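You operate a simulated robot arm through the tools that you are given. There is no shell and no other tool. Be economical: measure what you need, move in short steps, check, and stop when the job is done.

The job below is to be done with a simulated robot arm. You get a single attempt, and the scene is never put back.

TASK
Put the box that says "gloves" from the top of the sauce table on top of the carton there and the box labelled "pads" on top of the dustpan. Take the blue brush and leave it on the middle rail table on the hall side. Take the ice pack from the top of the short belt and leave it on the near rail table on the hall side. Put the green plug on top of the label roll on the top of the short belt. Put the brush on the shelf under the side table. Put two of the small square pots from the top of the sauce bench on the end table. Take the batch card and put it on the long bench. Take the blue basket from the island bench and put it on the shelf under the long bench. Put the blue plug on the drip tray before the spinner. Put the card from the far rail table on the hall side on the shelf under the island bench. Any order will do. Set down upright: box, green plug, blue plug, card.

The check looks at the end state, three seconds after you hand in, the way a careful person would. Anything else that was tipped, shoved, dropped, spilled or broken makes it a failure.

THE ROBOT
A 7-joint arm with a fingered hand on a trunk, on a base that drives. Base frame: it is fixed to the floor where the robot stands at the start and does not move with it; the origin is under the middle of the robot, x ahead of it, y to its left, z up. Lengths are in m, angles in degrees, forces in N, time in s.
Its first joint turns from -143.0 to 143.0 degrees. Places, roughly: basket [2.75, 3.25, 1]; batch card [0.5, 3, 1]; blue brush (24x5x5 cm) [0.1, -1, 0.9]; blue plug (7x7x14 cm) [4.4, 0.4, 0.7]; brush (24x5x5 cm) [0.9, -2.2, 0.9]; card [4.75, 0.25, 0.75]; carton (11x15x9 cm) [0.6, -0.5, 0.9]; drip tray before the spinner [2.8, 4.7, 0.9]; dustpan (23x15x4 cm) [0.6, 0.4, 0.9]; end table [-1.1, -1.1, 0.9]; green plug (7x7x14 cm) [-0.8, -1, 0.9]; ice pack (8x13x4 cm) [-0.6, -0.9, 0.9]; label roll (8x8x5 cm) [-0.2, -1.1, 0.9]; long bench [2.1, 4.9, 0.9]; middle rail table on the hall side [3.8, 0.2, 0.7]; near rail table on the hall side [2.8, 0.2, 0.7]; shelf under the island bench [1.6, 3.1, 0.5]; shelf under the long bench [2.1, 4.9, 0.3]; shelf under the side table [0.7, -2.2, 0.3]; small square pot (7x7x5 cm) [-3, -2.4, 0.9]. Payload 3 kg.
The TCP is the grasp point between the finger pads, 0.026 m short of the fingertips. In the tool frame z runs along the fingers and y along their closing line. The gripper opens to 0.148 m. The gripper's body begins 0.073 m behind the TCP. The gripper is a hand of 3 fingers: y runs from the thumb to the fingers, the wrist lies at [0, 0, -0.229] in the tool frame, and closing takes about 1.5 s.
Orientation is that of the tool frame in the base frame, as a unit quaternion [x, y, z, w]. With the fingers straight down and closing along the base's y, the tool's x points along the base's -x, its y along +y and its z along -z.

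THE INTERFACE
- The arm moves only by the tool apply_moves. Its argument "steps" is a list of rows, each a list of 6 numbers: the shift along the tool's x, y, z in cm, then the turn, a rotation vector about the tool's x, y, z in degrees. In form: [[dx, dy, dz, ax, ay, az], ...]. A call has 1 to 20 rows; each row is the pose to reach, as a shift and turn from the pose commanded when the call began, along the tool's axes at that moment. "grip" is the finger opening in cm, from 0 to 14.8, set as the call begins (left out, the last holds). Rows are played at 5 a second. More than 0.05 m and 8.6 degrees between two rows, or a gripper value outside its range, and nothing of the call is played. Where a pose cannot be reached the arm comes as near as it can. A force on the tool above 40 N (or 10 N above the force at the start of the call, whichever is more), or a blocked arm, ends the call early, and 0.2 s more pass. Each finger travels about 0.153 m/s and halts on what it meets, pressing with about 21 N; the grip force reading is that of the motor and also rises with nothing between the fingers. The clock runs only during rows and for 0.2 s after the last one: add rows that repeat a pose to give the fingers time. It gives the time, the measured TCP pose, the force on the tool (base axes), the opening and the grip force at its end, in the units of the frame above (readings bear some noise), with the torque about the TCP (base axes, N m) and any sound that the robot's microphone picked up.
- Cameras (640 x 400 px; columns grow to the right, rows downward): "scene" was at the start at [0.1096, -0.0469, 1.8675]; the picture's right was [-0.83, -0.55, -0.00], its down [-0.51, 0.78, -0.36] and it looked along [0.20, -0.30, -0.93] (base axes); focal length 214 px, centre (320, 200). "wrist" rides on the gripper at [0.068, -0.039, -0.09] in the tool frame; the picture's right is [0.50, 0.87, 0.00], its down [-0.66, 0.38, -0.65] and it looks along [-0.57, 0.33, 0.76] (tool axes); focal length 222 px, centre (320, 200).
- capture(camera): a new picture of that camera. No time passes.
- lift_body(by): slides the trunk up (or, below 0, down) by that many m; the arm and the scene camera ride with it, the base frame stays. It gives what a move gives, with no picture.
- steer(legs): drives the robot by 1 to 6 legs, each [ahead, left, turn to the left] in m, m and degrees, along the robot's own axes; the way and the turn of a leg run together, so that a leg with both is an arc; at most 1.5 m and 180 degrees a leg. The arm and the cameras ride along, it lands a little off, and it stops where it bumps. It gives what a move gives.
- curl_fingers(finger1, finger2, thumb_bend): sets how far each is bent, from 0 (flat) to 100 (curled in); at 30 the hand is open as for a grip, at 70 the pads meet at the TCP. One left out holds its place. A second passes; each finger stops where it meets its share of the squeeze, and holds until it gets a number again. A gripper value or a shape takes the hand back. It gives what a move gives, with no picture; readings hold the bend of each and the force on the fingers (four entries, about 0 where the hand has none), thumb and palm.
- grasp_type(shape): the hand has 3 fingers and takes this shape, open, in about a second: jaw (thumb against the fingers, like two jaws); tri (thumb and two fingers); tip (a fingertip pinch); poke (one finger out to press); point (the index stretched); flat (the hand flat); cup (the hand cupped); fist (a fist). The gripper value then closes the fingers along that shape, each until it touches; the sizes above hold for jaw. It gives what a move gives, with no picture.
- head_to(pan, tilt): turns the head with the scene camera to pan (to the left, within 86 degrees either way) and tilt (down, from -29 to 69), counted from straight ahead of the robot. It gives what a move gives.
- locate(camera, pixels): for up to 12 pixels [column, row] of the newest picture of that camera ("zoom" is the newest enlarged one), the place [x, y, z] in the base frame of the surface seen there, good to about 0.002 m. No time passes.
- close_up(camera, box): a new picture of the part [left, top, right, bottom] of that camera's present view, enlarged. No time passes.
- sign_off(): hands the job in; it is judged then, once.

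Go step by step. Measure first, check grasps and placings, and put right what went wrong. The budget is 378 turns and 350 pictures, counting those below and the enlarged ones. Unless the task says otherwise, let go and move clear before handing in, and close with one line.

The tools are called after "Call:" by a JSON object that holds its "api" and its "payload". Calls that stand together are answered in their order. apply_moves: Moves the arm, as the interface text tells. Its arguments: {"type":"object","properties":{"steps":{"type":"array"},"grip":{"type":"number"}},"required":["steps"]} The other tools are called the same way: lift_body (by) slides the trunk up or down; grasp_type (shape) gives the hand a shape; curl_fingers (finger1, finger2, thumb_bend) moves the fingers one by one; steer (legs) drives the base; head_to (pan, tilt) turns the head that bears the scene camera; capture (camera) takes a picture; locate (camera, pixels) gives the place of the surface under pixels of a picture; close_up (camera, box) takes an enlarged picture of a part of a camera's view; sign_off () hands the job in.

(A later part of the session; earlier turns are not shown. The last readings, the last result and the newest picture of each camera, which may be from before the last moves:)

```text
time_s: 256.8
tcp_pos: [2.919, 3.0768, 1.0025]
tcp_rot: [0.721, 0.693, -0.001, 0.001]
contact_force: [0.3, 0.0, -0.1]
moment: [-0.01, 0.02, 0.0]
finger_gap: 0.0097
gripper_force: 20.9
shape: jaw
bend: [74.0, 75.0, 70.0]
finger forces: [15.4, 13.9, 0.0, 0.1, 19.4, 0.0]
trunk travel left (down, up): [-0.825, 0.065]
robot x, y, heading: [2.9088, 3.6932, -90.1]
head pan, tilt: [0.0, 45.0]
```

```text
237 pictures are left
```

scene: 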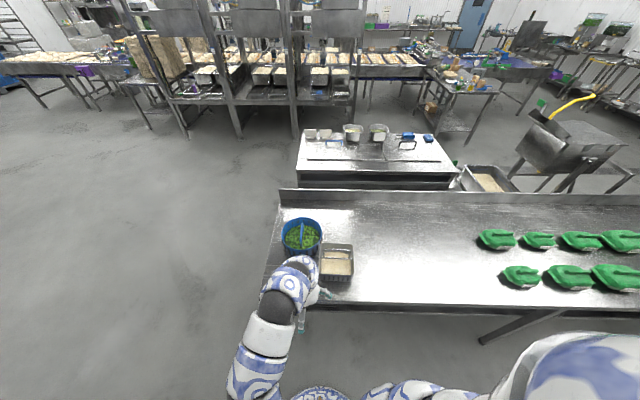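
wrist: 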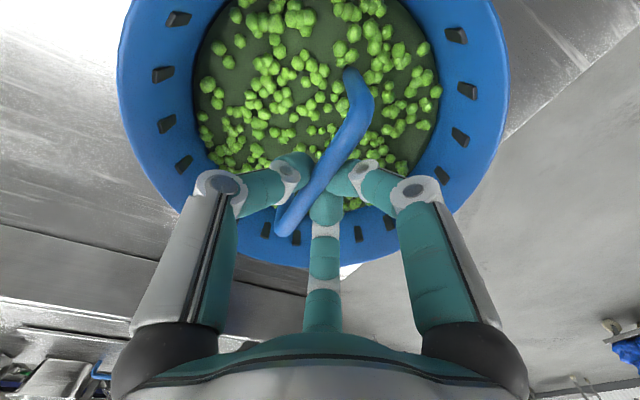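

Now the bar is truly pinched (gap 9.7 mm, 14–19 N). Lift slowly.

Call:
{"api": "apply_moves", "payload": {"steps": [[0, 0, -0.7, 0, 0, 0], [0, 0, -1.4, 0, 0, 0], [0, 0, -2.2, 0, 0, 0], [0, 0, -3, 0, 0, 0], [0, 0, -3, 0, 0, 0]]}}

Call:
{"api": "capture", "payload": {"camera": "wrist"}}

Call:
{"api": "close_up", "payload": {"camera": "scene", "box": [220, 190, 400, 320]}}

```text
time_s: 258.0
tcp_pos: [2.9187, 3.0768, 1.0313]
tcp_rot: [0.721, 0.693, -0.001, 0.002]
contact_force: [0.6, 0.6, -7.7]
moment: [0.02, -0.01, -0.01]
finger_gap: 0.0093
gripper_force: 20.9
shape: jaw
bend: [74.0, 75.0, 70.0]
finger forces: [15.9, 14.0, 0.0, 0.1, 19.9, 0.1]
trunk travel left (down, up): [-0.825, 0.065]
robot x, y, heading: [2.9082, 3.6928, -89.9]
head pan, tilt: [0.0, 45.0]
```

```text
236 pictures are left
```

wrist: 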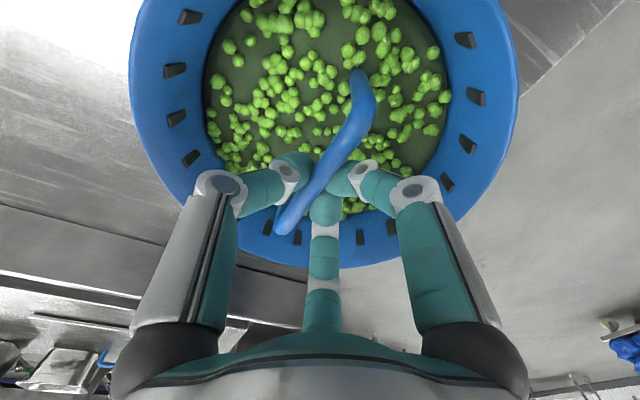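

```text
3.08 times, centred on (310, 255) of scene
```

zoom: 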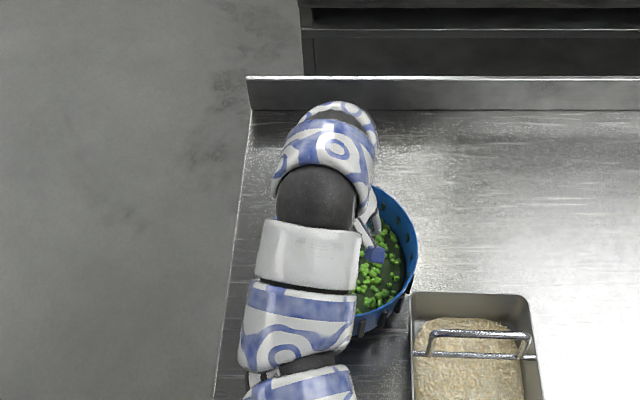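

Lifted 3 cm cleanly. Raise 8 cm more, shift +x away from the metal basket, then back away.

Call:
{"api": "apply_moves", "payload": {"steps": [[0, 0.5, -2, 0, 0, 0], [0, 1.5, -4, 0, 0, 0], [0, 2.5, -6, 0, 0, 0], [0, 3.5, -8, 0, 0, 0], [0, 4, -9, 0, 0, 0], [0, 4, -9, 0, 0, 0]]}}

Call:
{"api": "steer", "payload": {"legs": [[-0.25, 0, 0]]}}

Call:
{"api": "capture", "payload": {"camera": "scene"}}

```text
time_s: 259.4
tcp_pos: [2.9537, 3.0768, 1.1134]
tcp_rot: [0.721, 0.693, -0.001, 0.002]
contact_force: [-0.1, -0.4, -7.0]
moment: [0.0, -0.02, 0.0]
finger_gap: 0.0092
gripper_force: 21.1
shape: jaw
bend: [74.0, 75.0, 70.0]
finger forces: [16.4, 14.6, 0.1, 0.0, 20.0, 0.0]
out of reach, approached as far as the arm can: row 5, 6
trunk travel left (down, up): [-0.825, 0.065]
robot x, y, heading: [2.9065, 3.692, -90.0]
head pan, tilt: [0.0, 45.0]
```

```text
time_s: 261.2
tcp_pos: [2.9541, 3.3251, 1.1131]
tcp_rot: [0.721, 0.693, 0.0, 0.002]
contact_force: [1.3, -0.1, -7.6]
moment: [-0.03, 0.02, -0.04]
finger_gap: 0.0093
gripper_force: 20.9
shape: jaw
bend: [74.0, 75.0, 70.0]
finger forces: [17.6, 15.2, 0.0, 0.0, 20.1, 0.1]
trunk travel left (down, up): [-0.825, 0.065]
robot x, y, heading: [2.91, 3.9447, -90.0]
head pan, tilt: [0.0, 45.0]
```

```text
234 pictures are left
```

scene: 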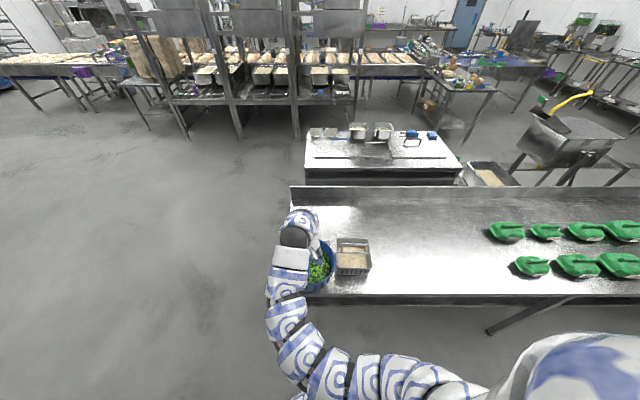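

Retract the arm, then turn 180° toward the long bench.

Call:
{"api": "apply_moves", "payload": {"steps": [[3, 0, 0, 0, 0, 0], [6.5, 0, 0, 0, 0, 0], [10, 0, 0, 0, 0, 0], [13.5, 0, 0, 0, 0, 0], [17, 0, 0, 0, 0, 0], [17, 0, 0, 0, 0, 0]]}}

Call:
{"api": "steer", "payload": {"legs": [[0, 0, 90], [0, 0, 90], [0, -0.22, 0]]}}

Call:
{"api": "head_to", "payload": {"pan": 0, "tilt": 60}}

Call:
{"api": "capture", "payload": {"camera": "scene"}}

Call:
{"api": "capture", "payload": {"camera": "wrist"}}

```text
time_s: 262.6
tcp_pos: [2.96, 3.4935, 1.1113]
tcp_rot: [0.72, 0.694, -0.001, 0.002]
contact_force: [-0.4, -1.3, -7.3]
moment: [-0.02, 0.02, -0.03]
finger_gap: 0.0089
gripper_force: 20.8
shape: jaw
bend: [74.0, 75.0, 70.0]
finger forces: [19.5, 16.6, 0.1, 0.0, 19.9, 0.0]
trunk travel left (down, up): [-0.825, 0.065]
robot x, y, heading: [2.9105, 3.9418, -90.0]
head pan, tilt: [0.0, 45.0]
```

```text
time_s: 272.0
tcp_pos: [3.0624, 4.3938, 1.1111]
tcp_rot: [-0.702, 0.712, 0.004, 0.0]
contact_force: [0.0, -0.2, -7.6]
moment: [0.02, 0.03, -0.02]
finger_gap: 0.0087
gripper_force: 21.0
shape: jaw
bend: [74.0, 75.0, 70.0]
finger forces: [19.8, 18.4, 0.0, 0.1, 19.8, 0.0]
trunk travel left (down, up): [-0.825, 0.065]
robot x, y, heading: [3.1249, 3.9445, 91.3]
head pan, tilt: [0.0, 45.0]
```

```text
time_s: 272.8
tcp_pos: [3.0612, 4.3932, 1.1112]
tcp_rot: [-0.701, 0.713, 0.003, 0.001]
contact_force: [0.5, -1.0, -7.7]
moment: [-0.01, 0.02, -0.02]
finger_gap: 0.0091
gripper_force: 20.9
shape: jaw
bend: [74.0, 75.0, 70.0]
finger forces: [19.9, 18.5, 0.0, 0.1, 19.9, 0.1]
trunk travel left (down, up): [-0.825, 0.065]
robot x, y, heading: [3.1248, 3.948, 91.3]
head pan, tilt: [0.0, 60.0]
```

```text
233 pictures are left
```

scene: 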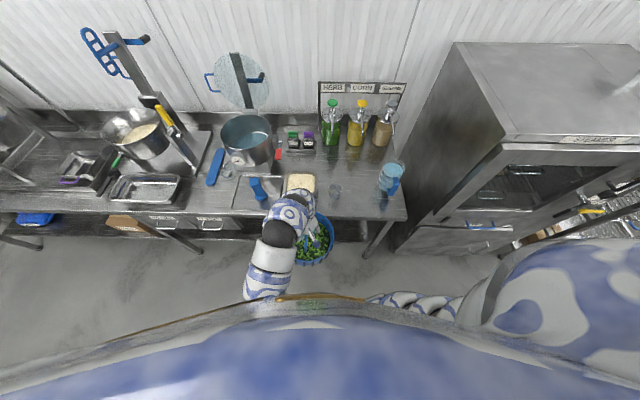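

```text
232 pictures are left
```

wrist: 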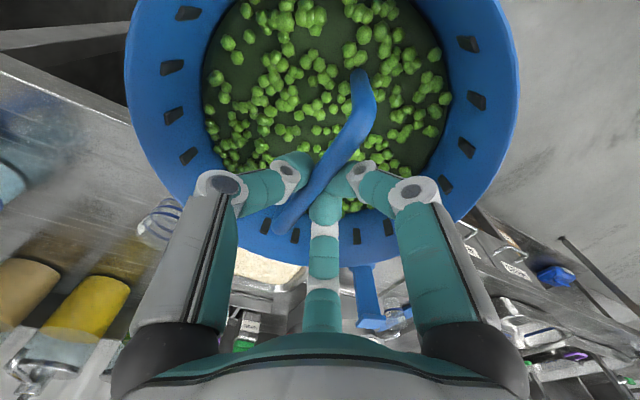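

Back up 8 cm, lower the trunk 0.6 m and look under the bench.

Call:
{"api": "steer", "payload": {"legs": [[-0.08, 0, -1.3]]}}

Call:
{"api": "lift_body", "payload": {"by": -0.6}}

Call:
{"api": "head_to", "payload": {"pan": 0, "tilt": 35}}

Call:
{"api": "capture", "payload": {"camera": "scene"}}

```text
time_s: 273.8
tcp_pos: [3.0722, 4.3157, 1.112]
tcp_rot: [-0.694, 0.72, 0.003, 0.001]
contact_force: [1.0, -0.6, -8.8]
moment: [-0.03, -0.04, 0.02]
finger_gap: 0.0092
gripper_force: 20.7
shape: jaw
bend: [74.0, 75.0, 70.0]
finger forces: [20.3, 19.8, 0.0, 0.0, 20.3, 0.1]
trunk travel left (down, up): [-0.825, 0.065]
robot x, y, heading: [3.1299, 3.8638, 89.7]
head pan, tilt: [0.0, 60.0]
```

```text
refused: -0.6 is not a number from -0.4 to 0.4
```

```text
time_s: 274.7
tcp_pos: [3.0724, 4.3163, 1.1108]
tcp_rot: [-0.694, 0.72, 0.003, 0.002]
contact_force: [-1.0, 0.9, -7.8]
moment: [0.06, 0.01, -0.03]
finger_gap: 0.009
gripper_force: 20.9
shape: jaw
bend: [74.0, 75.0, 70.0]
finger forces: [22.1, 0.0, 0.0, 0.0, 20.4, 0.1]
trunk travel left (down, up): [-0.825, 0.065]
robot x, y, heading: [3.128, 3.8705, 90.1]
head pan, tilt: [0.0, 35.0]
```

```text
231 pictures are left
```

scene: 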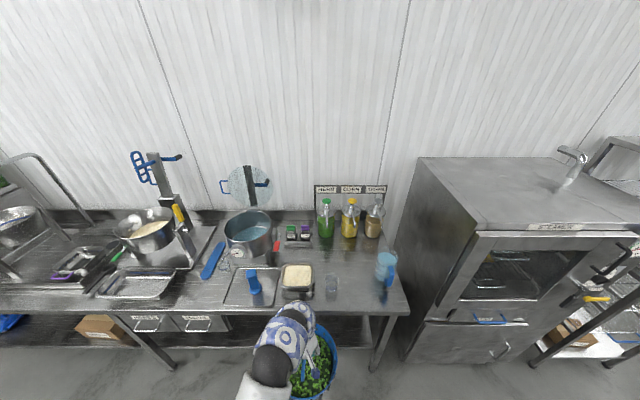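

Finger 2's force dropped to 0; check the grip immediately.

Call:
{"api": "capture", "payload": {"camera": "wrist"}}

Call:
{"api": "lift_body", "payload": {"by": -0.05}}

```text
230 pictures are left
```

wrist: 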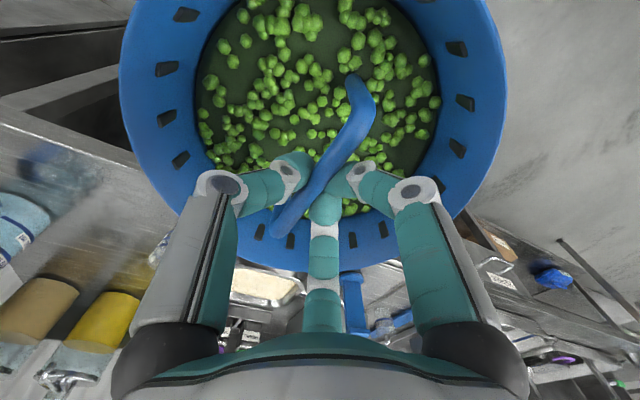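

```text
time_s: 275.6
tcp_pos: [3.0729, 4.315, 1.0623]
tcp_rot: [-0.694, 0.72, 0.002, 0.001]
contact_force: [0.0, -0.5, -8.4]
moment: [-0.01, -0.05, -0.04]
finger_gap: 0.0088
gripper_force: 20.7
shape: jaw
bend: [74.0, 75.0, 70.0]
finger forces: [21.2, 0.0, 0.0, 0.0, 20.3, 0.1]
trunk travel left (down, up): [-0.775, 0.115]
robot x, y, heading: [3.1309, 3.8672, 90.3]
head pan, tilt: [0.0, 35.0]
```

Bar still pinched by finger 1 and thumb, hanging level. Continue promptly: lower the trunk.

Call:
{"api": "lift_body", "payload": {"by": -0.4}}

Call:
{"api": "capture", "payload": {"camera": "scene"}}

Call:
{"api": "capture", "payload": {"camera": "wrist"}}

```text
time_s: 279.5
tcp_pos: [3.073, 4.3165, 0.6608]
tcp_rot: [-0.695, 0.719, 0.002, 0.001]
contact_force: [-0.3, -0.3, -7.0]
moment: [0.03, -0.01, -0.03]
finger_gap: 0.0089
gripper_force: 21.2
shape: jaw
bend: [74.0, 75.0, 70.0]
finger forces: [21.3, 0.1, 0.0, 0.1, 20.2, 0.0]
trunk travel left (down, up): [-0.375, 0.515]
robot x, y, heading: [3.1247, 3.8671, 90.0]
head pan, tilt: [0.0, 35.0]
```

```text
229 pictures are left
```

scene: 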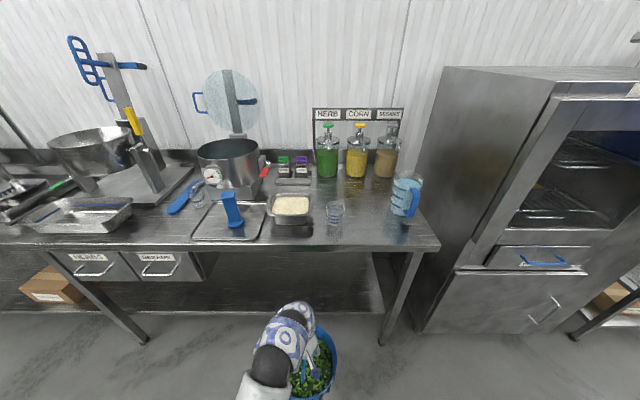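

```text
228 pictures are left
```

wrist: 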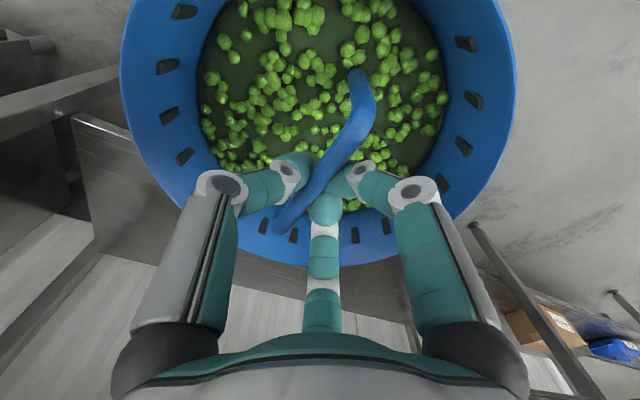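

Call:
{"api": "locate", "payload": {"camera": "scene", "pixels": [[230, 305], [230, 295], [350, 290], [350, 305], [340, 270], [395, 310], [110, 310], [300, 247], [200, 280], [170, 280], [400, 255], [250, 275]]}}

```text
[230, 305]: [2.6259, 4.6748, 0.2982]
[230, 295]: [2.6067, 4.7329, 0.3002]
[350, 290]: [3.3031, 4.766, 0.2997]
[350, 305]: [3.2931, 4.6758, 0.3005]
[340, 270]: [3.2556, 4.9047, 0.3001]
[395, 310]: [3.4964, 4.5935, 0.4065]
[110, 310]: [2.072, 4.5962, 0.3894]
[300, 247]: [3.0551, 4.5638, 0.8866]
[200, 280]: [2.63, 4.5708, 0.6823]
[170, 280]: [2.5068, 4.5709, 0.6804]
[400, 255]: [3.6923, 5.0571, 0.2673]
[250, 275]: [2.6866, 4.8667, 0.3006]
```

Shelf z=0.30, front edge y≈4.62, free at x 2.7–3.4. Check the arm's height profile and lower further.

Call:
{"api": "lift_body", "payload": {"by": -0.2}}

Call:
{"api": "head_to", "payload": {"pan": 0, "tilt": 50}}

Call:
{"api": "capture", "payload": {"camera": "scene"}}

Call:
{"api": "locate", "payload": {"camera": "scene", "pixels": [[300, 240], [285, 260], [270, 290], [255, 320], [260, 350], [330, 200], [320, 270], [240, 300]]}}

```text
time_s: 281.6
tcp_pos: [3.0712, 4.3159, 0.4606]
tcp_rot: [-0.694, 0.72, 0.003, 0.002]
contact_force: [-0.5, -0.1, -8.2]
moment: [0.0, -0.01, -0.03]
finger_gap: 0.0089
gripper_force: 20.8
shape: jaw
bend: [74.0, 75.0, 70.0]
finger forces: [21.2, 0.1, 0.1, 0.0, 20.1, 0.0]
trunk travel left (down, up): [-0.175, 0.715]
robot x, y, heading: [3.1271, 3.8661, 89.9]
head pan, tilt: [0.0, 35.0]
```

```text
time_s: 282.4
tcp_pos: [3.0725, 4.3151, 0.4613]
tcp_rot: [-0.695, 0.719, 0.002, 0.001]
contact_force: [0.6, -0.3, -8.2]
moment: [-0.03, -0.01, -0.02]
finger_gap: 0.0091
gripper_force: 21.1
shape: jaw
bend: [74.0, 75.0, 70.0]
finger forces: [21.2, 0.1, 0.1, 0.1, 20.0, 0.0]
trunk travel left (down, up): [-0.175, 0.715]
robot x, y, heading: [3.1277, 3.8672, 90.1]
head pan, tilt: [0.0, 50.0]
```

```text
227 pictures are left
```

scene: 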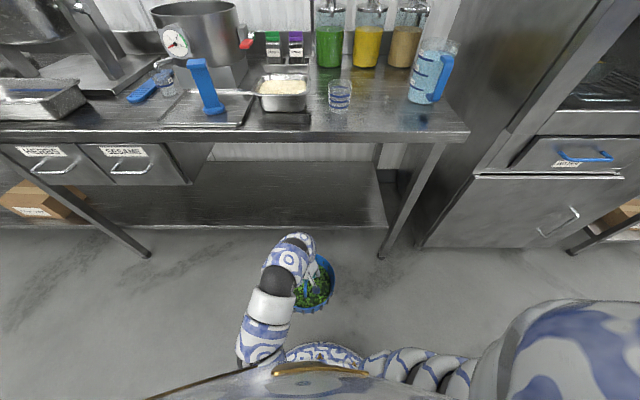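

```text
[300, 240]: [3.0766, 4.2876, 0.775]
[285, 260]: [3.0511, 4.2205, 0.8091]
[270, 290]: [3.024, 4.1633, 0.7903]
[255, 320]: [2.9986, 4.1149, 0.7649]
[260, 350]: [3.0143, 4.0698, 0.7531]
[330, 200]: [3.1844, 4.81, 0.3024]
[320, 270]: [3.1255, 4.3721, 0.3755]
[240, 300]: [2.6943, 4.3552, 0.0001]
```

Call:
{"api": "locate", "payload": {"camera": "scene", "pixels": [[300, 134], [300, 138], [300, 141], [300, 144], [300, 150], [300, 226], [300, 230]]}}

Call:
{"api": "lift_body", "payload": {"by": -0.02}}

```text
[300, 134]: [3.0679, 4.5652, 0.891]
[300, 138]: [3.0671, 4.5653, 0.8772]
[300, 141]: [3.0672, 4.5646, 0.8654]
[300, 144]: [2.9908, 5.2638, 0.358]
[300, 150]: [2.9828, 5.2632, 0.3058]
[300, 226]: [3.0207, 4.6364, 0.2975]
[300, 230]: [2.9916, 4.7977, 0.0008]
```

```text
time_s: 283.1
tcp_pos: [3.0729, 4.3159, 0.4406]
tcp_rot: [-0.695, 0.719, 0.002, 0.001]
contact_force: [-0.2, 0.0, -8.9]
moment: [0.01, -0.01, 0.03]
finger_gap: 0.009
gripper_force: 21.4
shape: jaw
bend: [74.0, 75.0, 70.0]
finger forces: [21.2, 0.0, 0.0, 0.1, 20.0, 0.0]
trunk travel left (down, up): [-0.155, 0.735]
robot x, y, heading: [3.1253, 3.871, 90.2]
head pan, tilt: [0.0, 50.0]
```

Apron bottom 0.86, arm top ≈0.79: clear. Drive in 0.33 m.

Call:
{"api": "steer", "payload": {"legs": [[0.33, 0, 0]]}}

Call:
{"api": "capture", "payload": {"camera": "scene"}}

Call:
{"api": "capture", "payload": {"camera": "wrist"}}

```text
time_s: 285.2
tcp_pos: [3.0704, 4.642, 0.442]
tcp_rot: [-0.694, 0.72, 0.002, 0.001]
contact_force: [-0.3, 0.0, -7.3]
moment: [0.02, 0.03, 0.01]
finger_gap: 0.0093
gripper_force: 20.9
shape: jaw
bend: [74.0, 75.0, 70.0]
finger forces: [21.3, 0.0, 0.1, 0.0, 19.9, 0.0]
trunk travel left (down, up): [-0.155, 0.735]
robot x, y, heading: [3.1239, 4.1926, 90.0]
head pan, tilt: [0.0, 50.0]
```

```text
226 pictures are left
```

scene: 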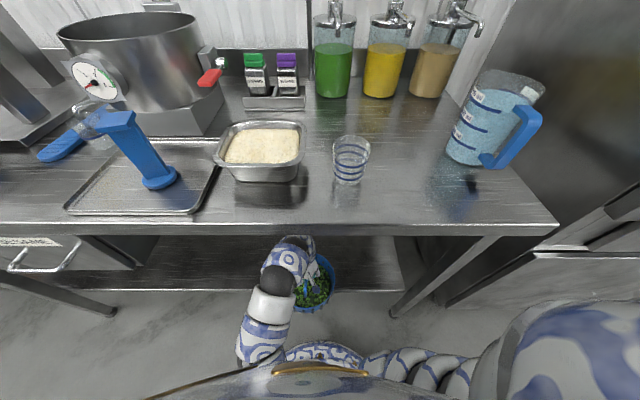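

```text
225 pictures are left
```

wrist: 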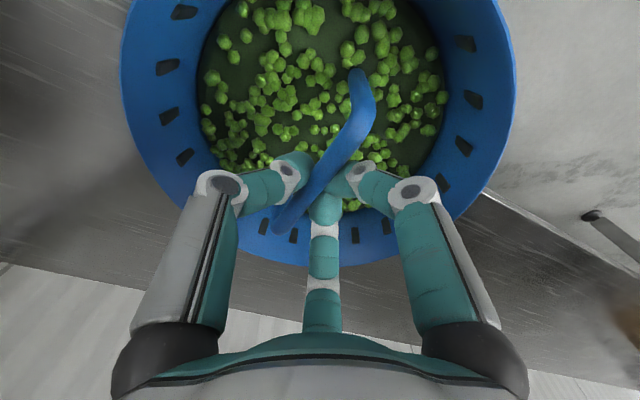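

Extend the arm 14.5 cm inward.

Call:
{"api": "apply_moves", "payload": {"steps": [[-3, 0, 0, 0, 0, 0], [-6, 0, 0, 0, 0, 0], [-9, 0, 0, 0, 0, 0], [-12, 0, 0, 0, 0, 0], [-14.5, 0, 0, 0, 0, 0], [-14.5, 0, 0, 0, 0, 0], [-14.5, 0, 1, 0, 0, 0], [-14.5, 0, 1.4, 0, 0, 0], [-14.5, 0, 1.4, 0, 0, 0]]}}

Call:
{"api": "capture", "payload": {"camera": "wrist"}}

```text
time_s: 287.2
tcp_pos: [3.0764, 4.7867, 0.4285]
tcp_rot: [-0.694, 0.72, 0.002, 0.001]
contact_force: [0.0, 0.4, -7.0]
moment: [0.01, 0.0, -0.03]
finger_gap: 0.0089
gripper_force: 21.1
shape: jaw
bend: [74.0, 75.0, 70.0]
finger forces: [21.6, 0.1, 0.0, 0.1, 19.9, 0.0]
trunk travel left (down, up): [-0.155, 0.735]
robot x, y, heading: [3.1278, 4.1936, 90.1]
head pan, tilt: [0.0, 50.0]
```

```text
224 pictures are left
```

wrist: 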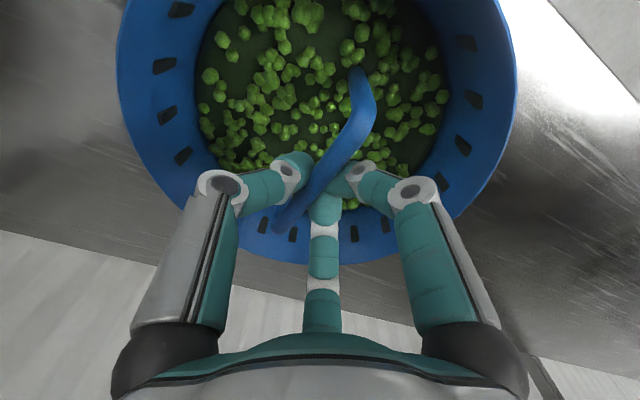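

Call:
{"api": "apply_moves", "payload": {"steps": [[0, 0, 0.3, 0, 0, 0], [0, 0, 0.6, 0, 0, 0], [0, 0, 0.6, 0, 0, 0]]}}

Call:
{"api": "apply_moves", "payload": {"steps": [[0, 0, 0.2, 0, 0, 0], [0, 0, 0.2, 0, 0, 0]]}}

```text
time_s: 288.1
tcp_pos: [3.0773, 4.7874, 0.4219]
tcp_rot: [-0.695, 0.719, 0.003, 0.001]
contact_force: [-1.4, 0.1, -6.9]
moment: [0.03, 0.0, 0.0]
finger_gap: 0.0091
gripper_force: 20.4
shape: jaw
bend: [74.0, 75.0, 70.0]
finger forces: [22.0, 0.0, 0.0, 0.0, 19.1, 0.1]
trunk travel left (down, up): [-0.155, 0.735]
robot x, y, heading: [3.1266, 4.1934, 90.1]
head pan, tilt: [0.0, 50.0]
```

```text
time_s: 288.6
tcp_pos: [3.0773, 4.7879, 0.4195]
tcp_rot: [-0.694, 0.72, 0.002, 0.001]
contact_force: [0.2, -1.3, -1.9]
moment: [-0.01, -0.04, 0.0]
finger_gap: 0.0087
gripper_force: 20.6
shape: jaw
bend: [74.0, 75.0, 70.0]
finger forces: [0.0, 0.0, 0.1, 0.0, 18.8, 0.0]
trunk travel left (down, up): [-0.155, 0.735]
robot x, y, heading: [3.1251, 4.1962, 90.4]
head pan, tilt: [0.0, 50.0]
```

Weight is on the shelf. Open to 6 cm (inside the rim) and rise.

Call:
{"api": "apply_moves", "payload": {"steps": [[0, 0, 0.1, 0, 0, 0], [0, 0, 0.1, 0, 0, 0], [0, 0, 0.1, 0, 0, 0], [0, 0, 0.1, 0, 0, 0], [0, 0, -1.5, 0, 0, 0], [0, 0, -3.5, 0, 0, 0], [0, 0, -5.5, 0, 0, 0], [0, 0, -5.5, 0, 0, 0]], "grip": 6}}

Call:
{"api": "capture", "payload": {"camera": "wrist"}}

```text
time_s: 290.4
tcp_pos: [3.0818, 4.7822, 0.4541]
tcp_rot: [-0.695, 0.719, 0.006, 0.008]
contact_force: [0.3, 0.2, 0.8]
moment: [-0.04, 0.0, -0.03]
finger_gap: 0.0595
gripper_force: 0.1
shape: jaw
bend: [77.0, 77.0, 70.0]
finger forces: [0.0, 0.0, 0.1, 0.1, 0.0, 0.0]
out of reach, approached as far as the arm can: row 6, 7, 8
trunk travel left (down, up): [-0.155, 0.735]
robot x, y, heading: [3.1236, 4.1952, 90.2]
head pan, tilt: [0.0, 50.0]
```

```text
223 pictures are left
```

wrist: 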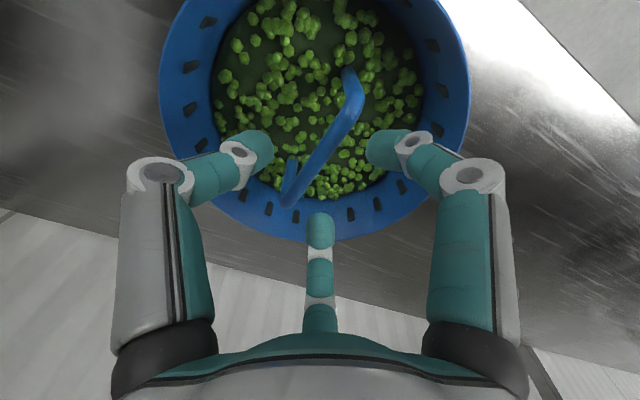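

Basket stands on the shelf. Raise the trunk 2.5 cm (arm still below the apron), then back straight out.

Call:
{"api": "lift_body", "payload": {"by": 0.025}}

Call:
{"api": "steer", "payload": {"legs": [[-0.45, 0, 0]]}}

Call:
{"api": "head_to", "payload": {"pan": 0, "tilt": 35}}

Call:
{"api": "capture", "payload": {"camera": "scene"}}

```text
time_s: 291.2
tcp_pos: [3.081, 4.7836, 0.48]
tcp_rot: [-0.695, 0.719, 0.006, 0.009]
contact_force: [0.7, 0.6, -0.2]
moment: [0.0, 0.01, -0.01]
finger_gap: 0.0595
gripper_force: 0.1
shape: jaw
bend: [77.0, 77.0, 70.0]
finger forces: [0.0, 0.0, 0.0, 0.1, 0.1, 0.0]
trunk travel left (down, up): [-0.18, 0.71]
robot x, y, heading: [3.124, 4.1954, 90.2]
head pan, tilt: [0.0, 50.0]
```

```text
time_s: 293.9
tcp_pos: [3.0827, 4.3293, 0.4807]
tcp_rot: [-0.693, 0.721, 0.007, 0.008]
contact_force: [0.1, -0.2, 0.1]
moment: [0.0, -0.03, 0.03]
finger_gap: 0.0595
gripper_force: 0.0
shape: jaw
bend: [77.0, 77.0, 70.0]
finger forces: [0.1, 0.0, 0.0, 0.1, 0.1, 0.0]
trunk travel left (down, up): [-0.18, 0.71]
robot x, y, heading: [3.125, 3.7435, 89.8]
head pan, tilt: [0.0, 50.0]
```

```text
time_s: 294.7
tcp_pos: [3.0845, 4.3311, 0.4787]
tcp_rot: [-0.693, 0.721, 0.007, 0.008]
contact_force: [-0.3, 0.6, -0.5]
moment: [-0.02, 0.01, -0.01]
finger_gap: 0.0598
gripper_force: 0.2
shape: jaw
bend: [77.0, 77.0, 70.0]
finger forces: [0.0, 0.0, 0.0, 0.0, 0.1, 0.0]
trunk travel left (down, up): [-0.18, 0.71]
robot x, y, heading: [3.1263, 3.7438, 89.8]
head pan, tilt: [0.0, 35.0]
```

```text
222 pictures are left
```

scene: 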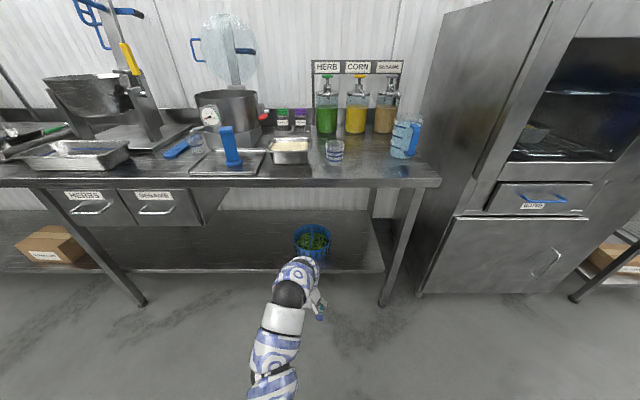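

Basket is fine on the shelf. Next the batch card: raise trunk, retract, strafe left along the aisle.

Call:
{"api": "lift_body", "payload": {"by": 0.4}}

Call:
{"api": "lift_body", "payload": {"by": 0.245}}

Call:
{"api": "apply_moves", "payload": {"steps": [[4, 0, 0, 0, 0, 0], [8, 0, 0, 0, 0, 0], [12, 0, 0, 0, 0, 0], [15, 0, 0, 0, 0, 0], [15, 0, 0, 0, 0, 0]], "grip": 14.8}}

Call:
{"api": "steer", "payload": {"legs": [[0.15, 0, 0], [0, 1.3, 0], [0, 1.1, 0]]}}

Call:
{"api": "steer", "payload": {"legs": [[0, 0, 178]]}}

Call:
{"api": "head_to", "payload": {"pan": 0, "tilt": 45}}

Call:
{"api": "capture", "payload": {"camera": "scene"}}

```text
time_s: 298.5
tcp_pos: [3.083, 4.3318, 0.8803]
tcp_rot: [-0.693, 0.721, 0.007, 0.008]
contact_force: [-0.4, -0.7, 0.2]
moment: [0.0, 0.01, -0.01]
finger_gap: 0.0593
gripper_force: 0.0
shape: jaw
bend: [77.0, 77.0, 70.0]
finger forces: [0.0, 0.0, 0.1, 0.0, 0.1, 0.1]
trunk travel left (down, up): [-0.58, 0.31]
robot x, y, heading: [3.1268, 3.7454, 90.2]
head pan, tilt: [0.0, 35.0]
```

```text
time_s: 301.0
tcp_pos: [3.0829, 4.3319, 1.1257]
tcp_rot: [-0.693, 0.721, 0.006, 0.009]
contact_force: [0.4, 0.7, -0.2]
moment: [-0.02, 0.04, 0.01]
finger_gap: 0.0597
gripper_force: 0.0
shape: jaw
bend: [77.0, 77.0, 70.0]
finger forces: [0.0, 0.0, 0.0, 0.0, 0.1, 0.1]
trunk travel left (down, up): [-0.825, 0.065]
robot x, y, heading: [3.1257, 3.7437, 89.7]
head pan, tilt: [0.0, 35.0]
```

```text
time_s: 302.2
tcp_pos: [3.0753, 4.1814, 1.1192]
tcp_rot: [-0.693, 0.721, 0.004, 0.008]
contact_force: [-0.2, 0.5, 0.5]
moment: [-0.01, 0.02, 0.04]
finger_gap: 0.1478
gripper_force: 0.1
shape: jaw
bend: [30.0, 30.0, 30.0]
finger forces: [0.1, 0.0, 0.0, 0.1, 0.1, 0.0]
out of reach, approached as far as the arm can: row 4
trunk travel left (down, up): [-0.825, 0.065]
robot x, y, heading: [3.1277, 3.7397, 89.7]
head pan, tilt: [0.0, 35.0]
```

```text
time_s: 314.9
tcp_pos: [0.6799, 4.2922, 1.1196]
tcp_rot: [0.71, -0.704, -0.006, -0.007]
contact_force: [0.4, 0.3, -0.8]
moment: [0.02, 0.01, -0.02]
finger_gap: 0.1479
gripper_force: 0.0
shape: jaw
bend: [30.0, 30.0, 30.0]
finger forces: [0.0, 0.0, 0.0, 0.0, 0.0, 0.0]
trunk travel left (down, up): [-0.825, 0.065]
robot x, y, heading: [0.755, 3.8553, 92.7]
head pan, tilt: [0.0, 35.0]
```

```text
time_s: 322.5
tcp_pos: [0.8008, 3.4184, 1.1201]
tcp_rot: [0.723, 0.691, -0.008, 0.006]
contact_force: [0.4, 0.1, 0.4]
moment: [0.0, 0.0, -0.02]
finger_gap: 0.148
gripper_force: 0.1
shape: jaw
bend: [30.0, 30.0, 30.0]
finger forces: [0.0, 0.0, 0.0, 0.0, 0.1, 0.0]
trunk travel left (down, up): [-0.825, 0.065]
robot x, y, heading: [0.75, 3.8542, -90.2]
head pan, tilt: [0.0, 35.0]
```

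```text
time_s: 323.2
tcp_pos: [0.8, 3.4179, 1.1191]
tcp_rot: [0.723, 0.691, -0.008, 0.005]
contact_force: [0.1, -0.2, 0.6]
moment: [-0.01, 0.02, -0.01]
finger_gap: 0.1482
gripper_force: 0.0
shape: jaw
bend: [30.0, 30.0, 30.0]
finger forces: [0.0, 0.0, 0.1, 0.0, 0.0, 0.0]
trunk travel left (down, up): [-0.825, 0.065]
robot x, y, heading: [0.7514, 3.8559, -90.5]
head pan, tilt: [0.0, 45.0]
```

```text
221 pictures are left
```

scene: 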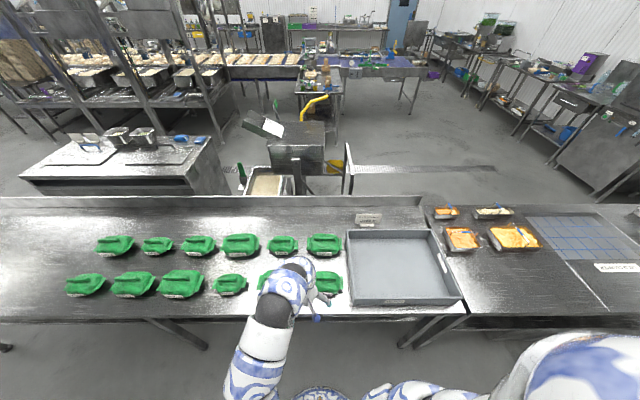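

Call:
{"api": "close_up", "payload": {"camera": "scene", "box": [310, 190, 450, 310]}}

Call:
{"api": "locate", "payload": {"camera": "scene", "pixels": [[368, 213], [368, 219], [368, 225], [358, 216], [379, 216], [400, 235], [400, 270], [350, 240], [430, 200], [400, 318]]}}

```text
3.33 times, centred on (380, 250) of scene
```

zoom: 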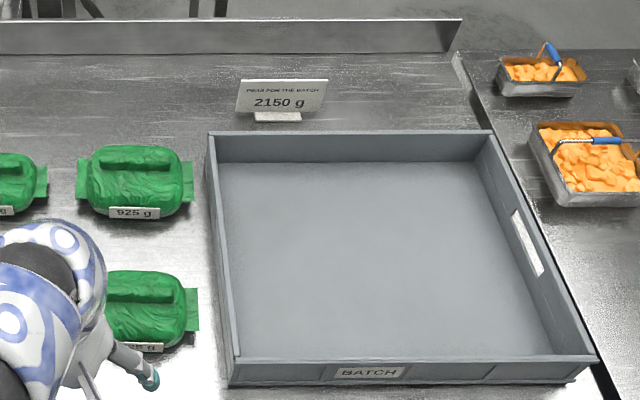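

```text
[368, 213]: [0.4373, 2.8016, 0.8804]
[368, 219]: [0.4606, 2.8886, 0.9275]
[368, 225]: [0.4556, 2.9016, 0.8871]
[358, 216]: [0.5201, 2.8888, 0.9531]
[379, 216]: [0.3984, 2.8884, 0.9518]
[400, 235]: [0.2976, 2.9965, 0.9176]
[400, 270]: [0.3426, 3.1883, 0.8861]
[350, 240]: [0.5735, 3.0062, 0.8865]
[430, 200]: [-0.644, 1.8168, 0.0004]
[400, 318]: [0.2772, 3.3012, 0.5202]
```

The batch card is a standing sign at (0.46,2.889), plate facing ±y, top ≈0.965. Level the hand, turn it +87°, and drive nearer.

Call:
{"api": "apply_moves", "payload": {"steps": [[0, 0, 0, -0.14, 1.14, 0], [0, 0, 0, -0.14, 1.14, 0]]}}

Call:
{"api": "apply_moves", "payload": {"steps": [[0, 0, 0, 0, 0, 8], [0, 0, 0, 0, 0, 16], [0, 0, 0, 0, 0, 24], [0, 0, 0, 0, 0, 32], [0, 0, 0, 0, 0, 40], [0, 0, 0, 0, 0, 48], [0, 0, 0, 0, 0, 56], [0, 0, 0, 0, 0, 64], [0, 0, 0, 0, 0, 72], [0, 0, 0, 0, 0, 80], [0, 0, 0, 0, 0, 87], [0, 0, 0, 0, 0, 87]]}}

Call:
{"api": "steer", "payload": {"legs": [[0, -0.27, 0], [0.26, 0, 0]]}}

Call:
{"api": "close_up", "payload": {"camera": "scene", "box": [240, 160, 400, 280]}}

```text
time_s: 323.8
tcp_pos: [0.7995, 3.4177, 1.1206]
tcp_rot: [0.723, 0.691, 0.0, 0.0]
contact_force: [0.1, 0.2, 0.1]
moment: [0.01, 0.03, 0.0]
finger_gap: 0.1479
gripper_force: 0.0
shape: jaw
bend: [30.0, 30.0, 30.0]
finger forces: [0.1, 0.0, 0.0, 0.0, 0.0, 0.1]
trunk travel left (down, up): [-0.825, 0.065]
robot x, y, heading: [0.752, 3.8539, -90.5]
head pan, tilt: [0.0, 45.0]
```

```text
time_s: 326.4
tcp_pos: [0.801, 3.4176, 1.1204]
tcp_rot: [1.0, 0.004, -0.001, 0.0]
contact_force: [0.5, -0.5, 0.9]
moment: [0.0, 0.0, 0.02]
finger_gap: 0.1481
gripper_force: 0.0
shape: jaw
bend: [30.0, 30.0, 30.0]
finger forces: [0.0, 0.0, 0.0, 0.0, 0.1, 0.0]
trunk travel left (down, up): [-0.825, 0.065]
robot x, y, heading: [0.7504, 3.8569, -90.4]
head pan, tilt: [0.0, 45.0]
```

```text
time_s: 329.8
tcp_pos: [0.5399, 3.1551, 1.1194]
tcp_rot: [1.0, 0.006, 0.0, -0.002]
contact_force: [-0.5, 0.1, -0.8]
moment: [0.02, 0.01, 0.03]
finger_gap: 0.148
gripper_force: 0.1
shape: jaw
bend: [30.0, 30.0, 30.0]
finger forces: [0.0, 0.0, 0.0, 0.0, 0.0, 0.0]
trunk travel left (down, up): [-0.825, 0.065]
robot x, y, heading: [0.4872, 3.5928, -90.1]
head pan, tilt: [0.0, 45.0]
```

```text
3.33 times, centred on (320, 220) of scene
```

zoom: 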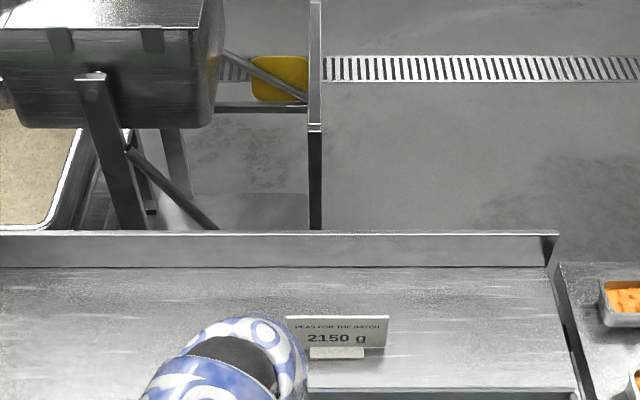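

Call:
{"api": "locate", "payload": {"camera": "zoom", "pixels": [[300, 323], [380, 323], [340, 330], [300, 338], [375, 340], [335, 353], [312, 353], [362, 353], [350, 250]]}}

Call:
{"api": "capture", "payload": {"camera": "wrist"}}

```text
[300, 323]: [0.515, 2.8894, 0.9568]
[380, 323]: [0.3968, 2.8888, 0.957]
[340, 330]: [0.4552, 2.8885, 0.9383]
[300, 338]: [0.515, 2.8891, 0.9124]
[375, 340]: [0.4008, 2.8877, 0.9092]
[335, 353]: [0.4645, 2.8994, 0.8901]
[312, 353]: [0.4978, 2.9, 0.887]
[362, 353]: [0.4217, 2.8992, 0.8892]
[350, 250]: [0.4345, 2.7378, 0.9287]
```

```text
218 pictures are left
```

wrist: 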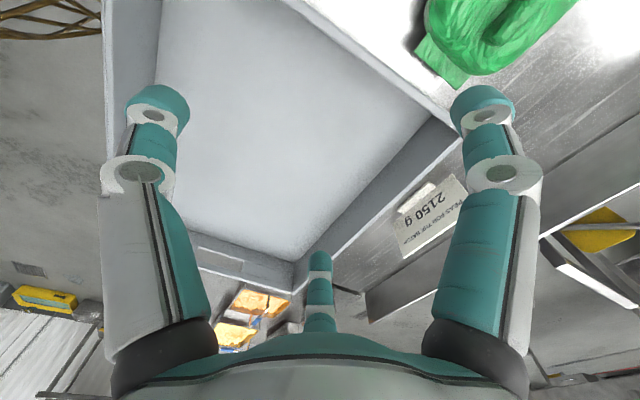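

Call:
{"api": "apply_moves", "payload": {"steps": [[-1.5, 4.5, 1, 0, 0, 0], [-3, 9, 2, 0, 0, 0], [-4.5, 13.5, 4, 0, 0, 0], [-6, 18, 6, 0, 0, 0], [-7.5, 22.5, 7.5, 0, 0, 0], [-8.6, 26.6, 8, 0, 0, 0], [-8.6, 26.6, 8, 0, 0, 0]]}}

Call:
{"api": "capture", "payload": {"camera": "wrist"}}

```text
refused: row 3 steps farther than a row can; nothing moved
```

```text
217 pictures are left
```

wrist: 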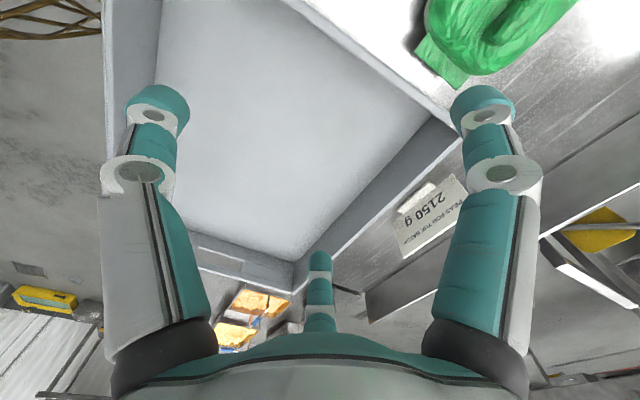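

Call:
{"api": "apply_moves", "payload": {"steps": [[-1.4, 4, 1, 0, 0, 0], [-2.8, 8, 2, 0, 0, 0], [-4.2, 12, 3.5, 0, 0, 0], [-5.6, 16, 5, 0, 0, 0], [-7, 20, 6.5, 0, 0, 0], [-8.2, 24, 7.5, 0, 0, 0], [-8.6, 26.6, 8, 0, 0, 0], [-8.6, 26.6, 8, 0, 0, 0]]}}

Call:
{"api": "capture", "payload": {"camera": "wrist"}}

```text
time_s: 331.6
tcp_pos: [0.4563, 2.8886, 1.0393]
tcp_rot: [1.0, 0.006, -0.001, -0.001]
contact_force: [0.2, 0.0, -0.3]
moment: [0.02, 0.01, 0.0]
finger_gap: 0.1479
gripper_force: 0.1
shape: jaw
bend: [30.0, 30.0, 30.0]
finger forces: [0.1, 0.0, 0.0, 0.1, 0.0, 0.0]
trunk travel left (down, up): [-0.825, 0.065]
robot x, y, heading: [0.4839, 3.5941, -90.3]
head pan, tilt: [0.0, 45.0]
```

```text
216 pictures are left
```

wrist: 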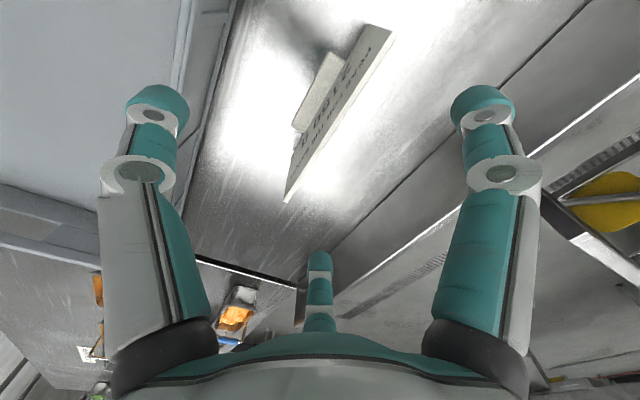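

Aligned over the card; descend and close.

Call:
{"api": "apply_moves", "payload": {"steps": [[0, 0, 3, 0, 0, 0], [0, 0, 6, 0, 0, 0], [0, 0, 8.3, 0, 0, 0], [0, 0, 8.3, 0, 0, 0]]}}

Call:
{"api": "apply_moves", "payload": {"steps": [[0, 0, 0, 0, 0, 0], [0, 0, 0, 0, 0, 0], [0, 0, 0, 0, 0, 0], [0, 0, 0, 0, 0, 0], [0, 0, 0, 0, 0, 0], [0, 0, 0, 0, 0, 0], [0, 0, 0, 0, 0, 0], [0, 0, 0, 0, 0, 0], [0, 0, 0, 0, 0, 0]], "grip": 0}}

Call:
{"api": "capture", "payload": {"camera": "wrist"}}

```text
time_s: 332.6
tcp_pos: [0.4562, 2.8894, 0.9568]
tcp_rot: [1.0, 0.006, -0.001, 0.0]
contact_force: [0.9, 0.3, 0.1]
moment: [0.03, 0.02, -0.03]
finger_gap: 0.1481
gripper_force: 0.1
shape: jaw
bend: [30.0, 30.0, 30.0]
finger forces: [0.0, 0.1, 0.0, 0.0, 0.1, 0.0]
trunk travel left (down, up): [-0.825, 0.065]
robot x, y, heading: [0.489, 3.5963, -90.2]
head pan, tilt: [0.0, 45.0]
```

```text
time_s: 334.6
tcp_pos: [0.4576, 2.8889, 0.9554]
tcp_rot: [1.0, 0.006, -0.001, -0.001]
contact_force: [-0.4, 0.0, -0.4]
moment: [0.0, 0.01, -0.03]
finger_gap: 0.004
gripper_force: 21.1
shape: jaw
bend: [71.0, 71.0, 70.0]
finger forces: [0.1, 0.0, 0.0, 0.0, 19.3, 0.0]
trunk travel left (down, up): [-0.825, 0.065]
robot x, y, heading: [0.4899, 3.6002, -90.0]
head pan, tilt: [0.0, 45.0]
```

```text
215 pictures are left
```

wrist: 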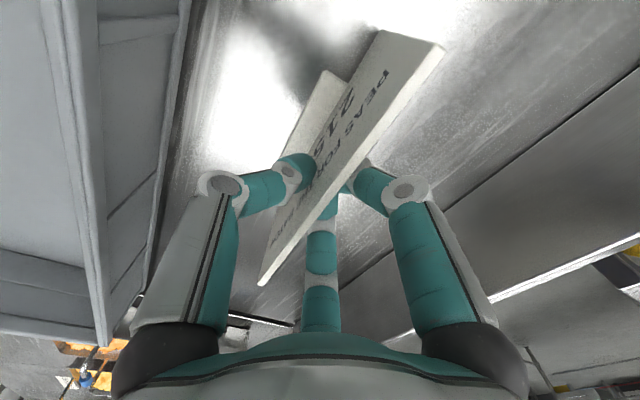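

Gap 4 mm with thumb loaded. Lift gently and check.

Call:
{"api": "apply_moves", "payload": {"steps": [[0, 0, -1, 0, 0, 0], [0, 0, -3, 0, 0, 0], [0, 0, -6, 0, 0, 0], [0, 0, -6, 0, 0, 0]]}}

Call:
{"api": "capture", "payload": {"camera": "wrist"}}

```text
time_s: 335.6
tcp_pos: [0.4583, 2.8885, 1.0152]
tcp_rot: [1.0, 0.006, 0.0, -0.001]
contact_force: [0.6, -0.1, 0.0]
moment: [0.0, -0.01, 0.02]
finger_gap: 0.0038
gripper_force: 21.4
shape: jaw
bend: [71.0, 71.0, 70.0]
finger forces: [0.0, 0.0, 0.1, 0.0, 19.4, 0.1]
trunk travel left (down, up): [-0.825, 0.065]
robot x, y, heading: [0.4876, 3.5961, -90.5]
head pan, tilt: [0.0, 45.0]
```

```text
214 pictures are left
```

wrist: 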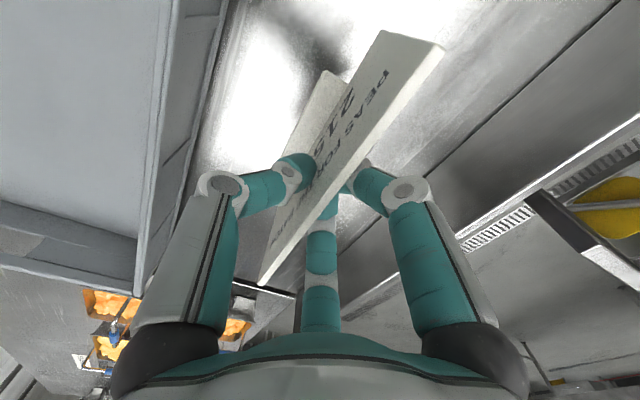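

Card is lifted. Retract, back off, turn to the long bench.

Call:
{"api": "apply_moves", "payload": {"steps": [[0, -2, -3, 0, 0, 0], [0, -6, -5, 0, 0, 0], [0, -10.5, -6, 0, 0, 0], [0, -15, -7, 0, 0, 0], [0, -19.5, -8, 0, 0, 0], [0, -24, -9, 0, 0, 0], [0, -24, -9, 0, 0, 0]]}}

Call:
{"api": "steer", "payload": {"legs": [[-0.3, 0, 0], [0, 0, 90], [0, 0, 90]]}}

Call:
{"api": "capture", "payload": {"camera": "scene"}}

```text
time_s: 337.2
tcp_pos: [0.4599, 3.1198, 1.1033]
tcp_rot: [1.0, 0.006, -0.002, -0.002]
contact_force: [0.6, -0.2, -0.4]
moment: [-0.02, -0.01, 0.0]
finger_gap: 0.0037
gripper_force: 21.1
shape: jaw
bend: [71.0, 71.0, 70.0]
finger forces: [0.0, 0.0, 0.0, 0.0, 18.9, 0.0]
out of reach, approached as far as the arm can: row 6, 7
trunk travel left (down, up): [-0.825, 0.065]
robot x, y, heading: [0.4853, 3.5947, -90.1]
head pan, tilt: [0.0, 45.0]
```

```text
time_s: 346.8
tcp_pos: [0.5301, 4.3686, 1.1038]
tcp_rot: [0.006, 1.0, -0.001, 0.002]
contact_force: [0.6, 0.3, 0.0]
moment: [-0.01, 0.0, 0.01]
finger_gap: 0.004
gripper_force: 20.9
shape: jaw
bend: [71.0, 71.0, 70.0]
finger forces: [0.0, 0.1, 0.1, 0.0, 18.4, 0.1]
trunk travel left (down, up): [-0.825, 0.065]
robot x, y, heading: [0.4916, 3.8946, 88.4]
head pan, tilt: [0.0, 45.0]
```

```text
213 pictures are left
```

scene: 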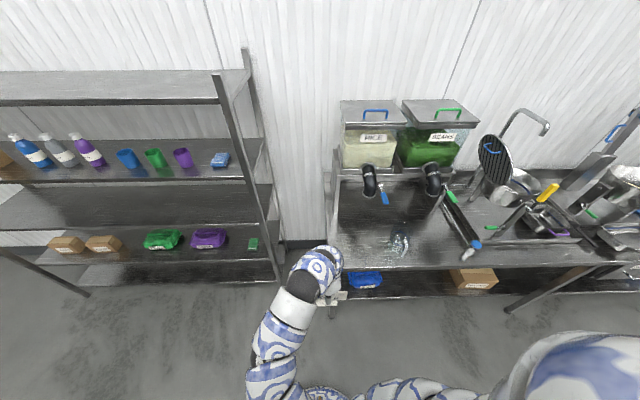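

Call:
{"api": "locate", "payload": {"camera": "scene", "pixels": [[345, 240], [365, 245], [375, 225], [400, 245], [345, 262], [400, 265], [430, 250], [440, 225], [350, 200], [465, 235]]}}

Call:
{"api": "close_up", "payload": {"camera": "scene", "box": [320, 170, 500, 290]}}

```text
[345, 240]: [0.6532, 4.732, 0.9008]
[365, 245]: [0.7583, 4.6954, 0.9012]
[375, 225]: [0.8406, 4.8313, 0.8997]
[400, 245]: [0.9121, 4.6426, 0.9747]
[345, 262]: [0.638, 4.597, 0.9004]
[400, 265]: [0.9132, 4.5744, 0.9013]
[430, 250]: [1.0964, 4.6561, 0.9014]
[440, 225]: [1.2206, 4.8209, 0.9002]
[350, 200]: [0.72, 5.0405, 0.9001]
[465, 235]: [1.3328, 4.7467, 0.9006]
```

```text
3.33 times, centred on (410, 230) of scene
```

zoom: 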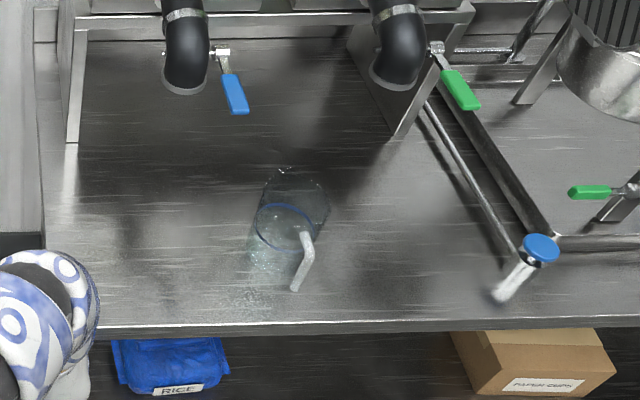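

Free spot at (0.73,4.70), z 0.90. Drive closer.

Call:
{"api": "steer", "payload": {"legs": [[0, -0.2, 1.5], [0.2, 0, 0]]}}

```text
time_s: 349.6
tcp_pos: [0.7205, 4.566, 1.102]
tcp_rot: [-0.006, 1.0, -0.002, 0.002]
contact_force: [0.1, 0.1, -0.6]
moment: [-0.01, 0.0, 0.01]
finger_gap: 0.0035
gripper_force: 20.9
shape: jaw
bend: [71.0, 71.0, 70.0]
finger forces: [0.0, 0.1, 0.1, 0.1, 18.5, 0.1]
trunk travel left (down, up): [-0.825, 0.065]
robot x, y, heading: [0.6943, 4.0889, 90.0]
head pan, tilt: [0.0, 45.0]
```

Call:
{"api": "apply_moves", "payload": {"steps": [[0, 4.5, 0, 0, 0, 0], [0, 9, 0, 0, 0, 0], [0, 13.4, 0, 0, 0, 0], [0, 13.4, 4, 0, 0, 0], [0, 13.4, 8, 0, 0, 0], [0, 13.4, 10.5, 0, 0, 0], [0, 13.4, 10.5, 0, 0, 0]]}}

Call:
{"api": "capture", "payload": {"camera": "wrist"}}

```text
time_s: 351.2
tcp_pos: [0.7178, 4.6992, 0.9976]
tcp_rot: [-0.007, 1.0, -0.002, 0.002]
contact_force: [0.0, -0.2, -0.4]
moment: [-0.01, -0.01, 0.02]
finger_gap: 0.0036
gripper_force: 20.9
shape: jaw
bend: [71.0, 71.0, 70.0]
finger forces: [0.0, 0.0, 0.1, 0.1, 18.4, 0.1]
trunk travel left (down, up): [-0.825, 0.065]
robot x, y, heading: [0.6923, 4.0868, 89.8]
head pan, tilt: [0.0, 45.0]
```

```text
211 pictures are left
```

wrist: 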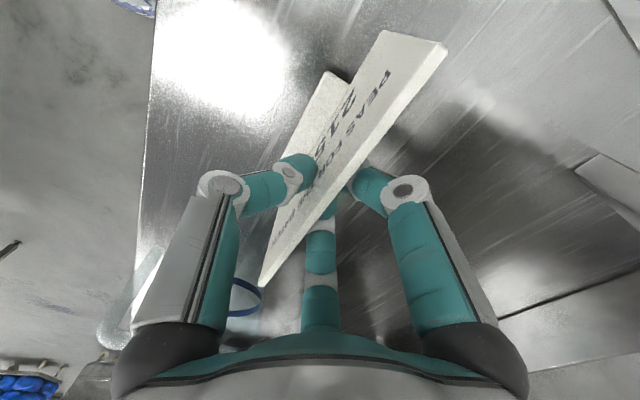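

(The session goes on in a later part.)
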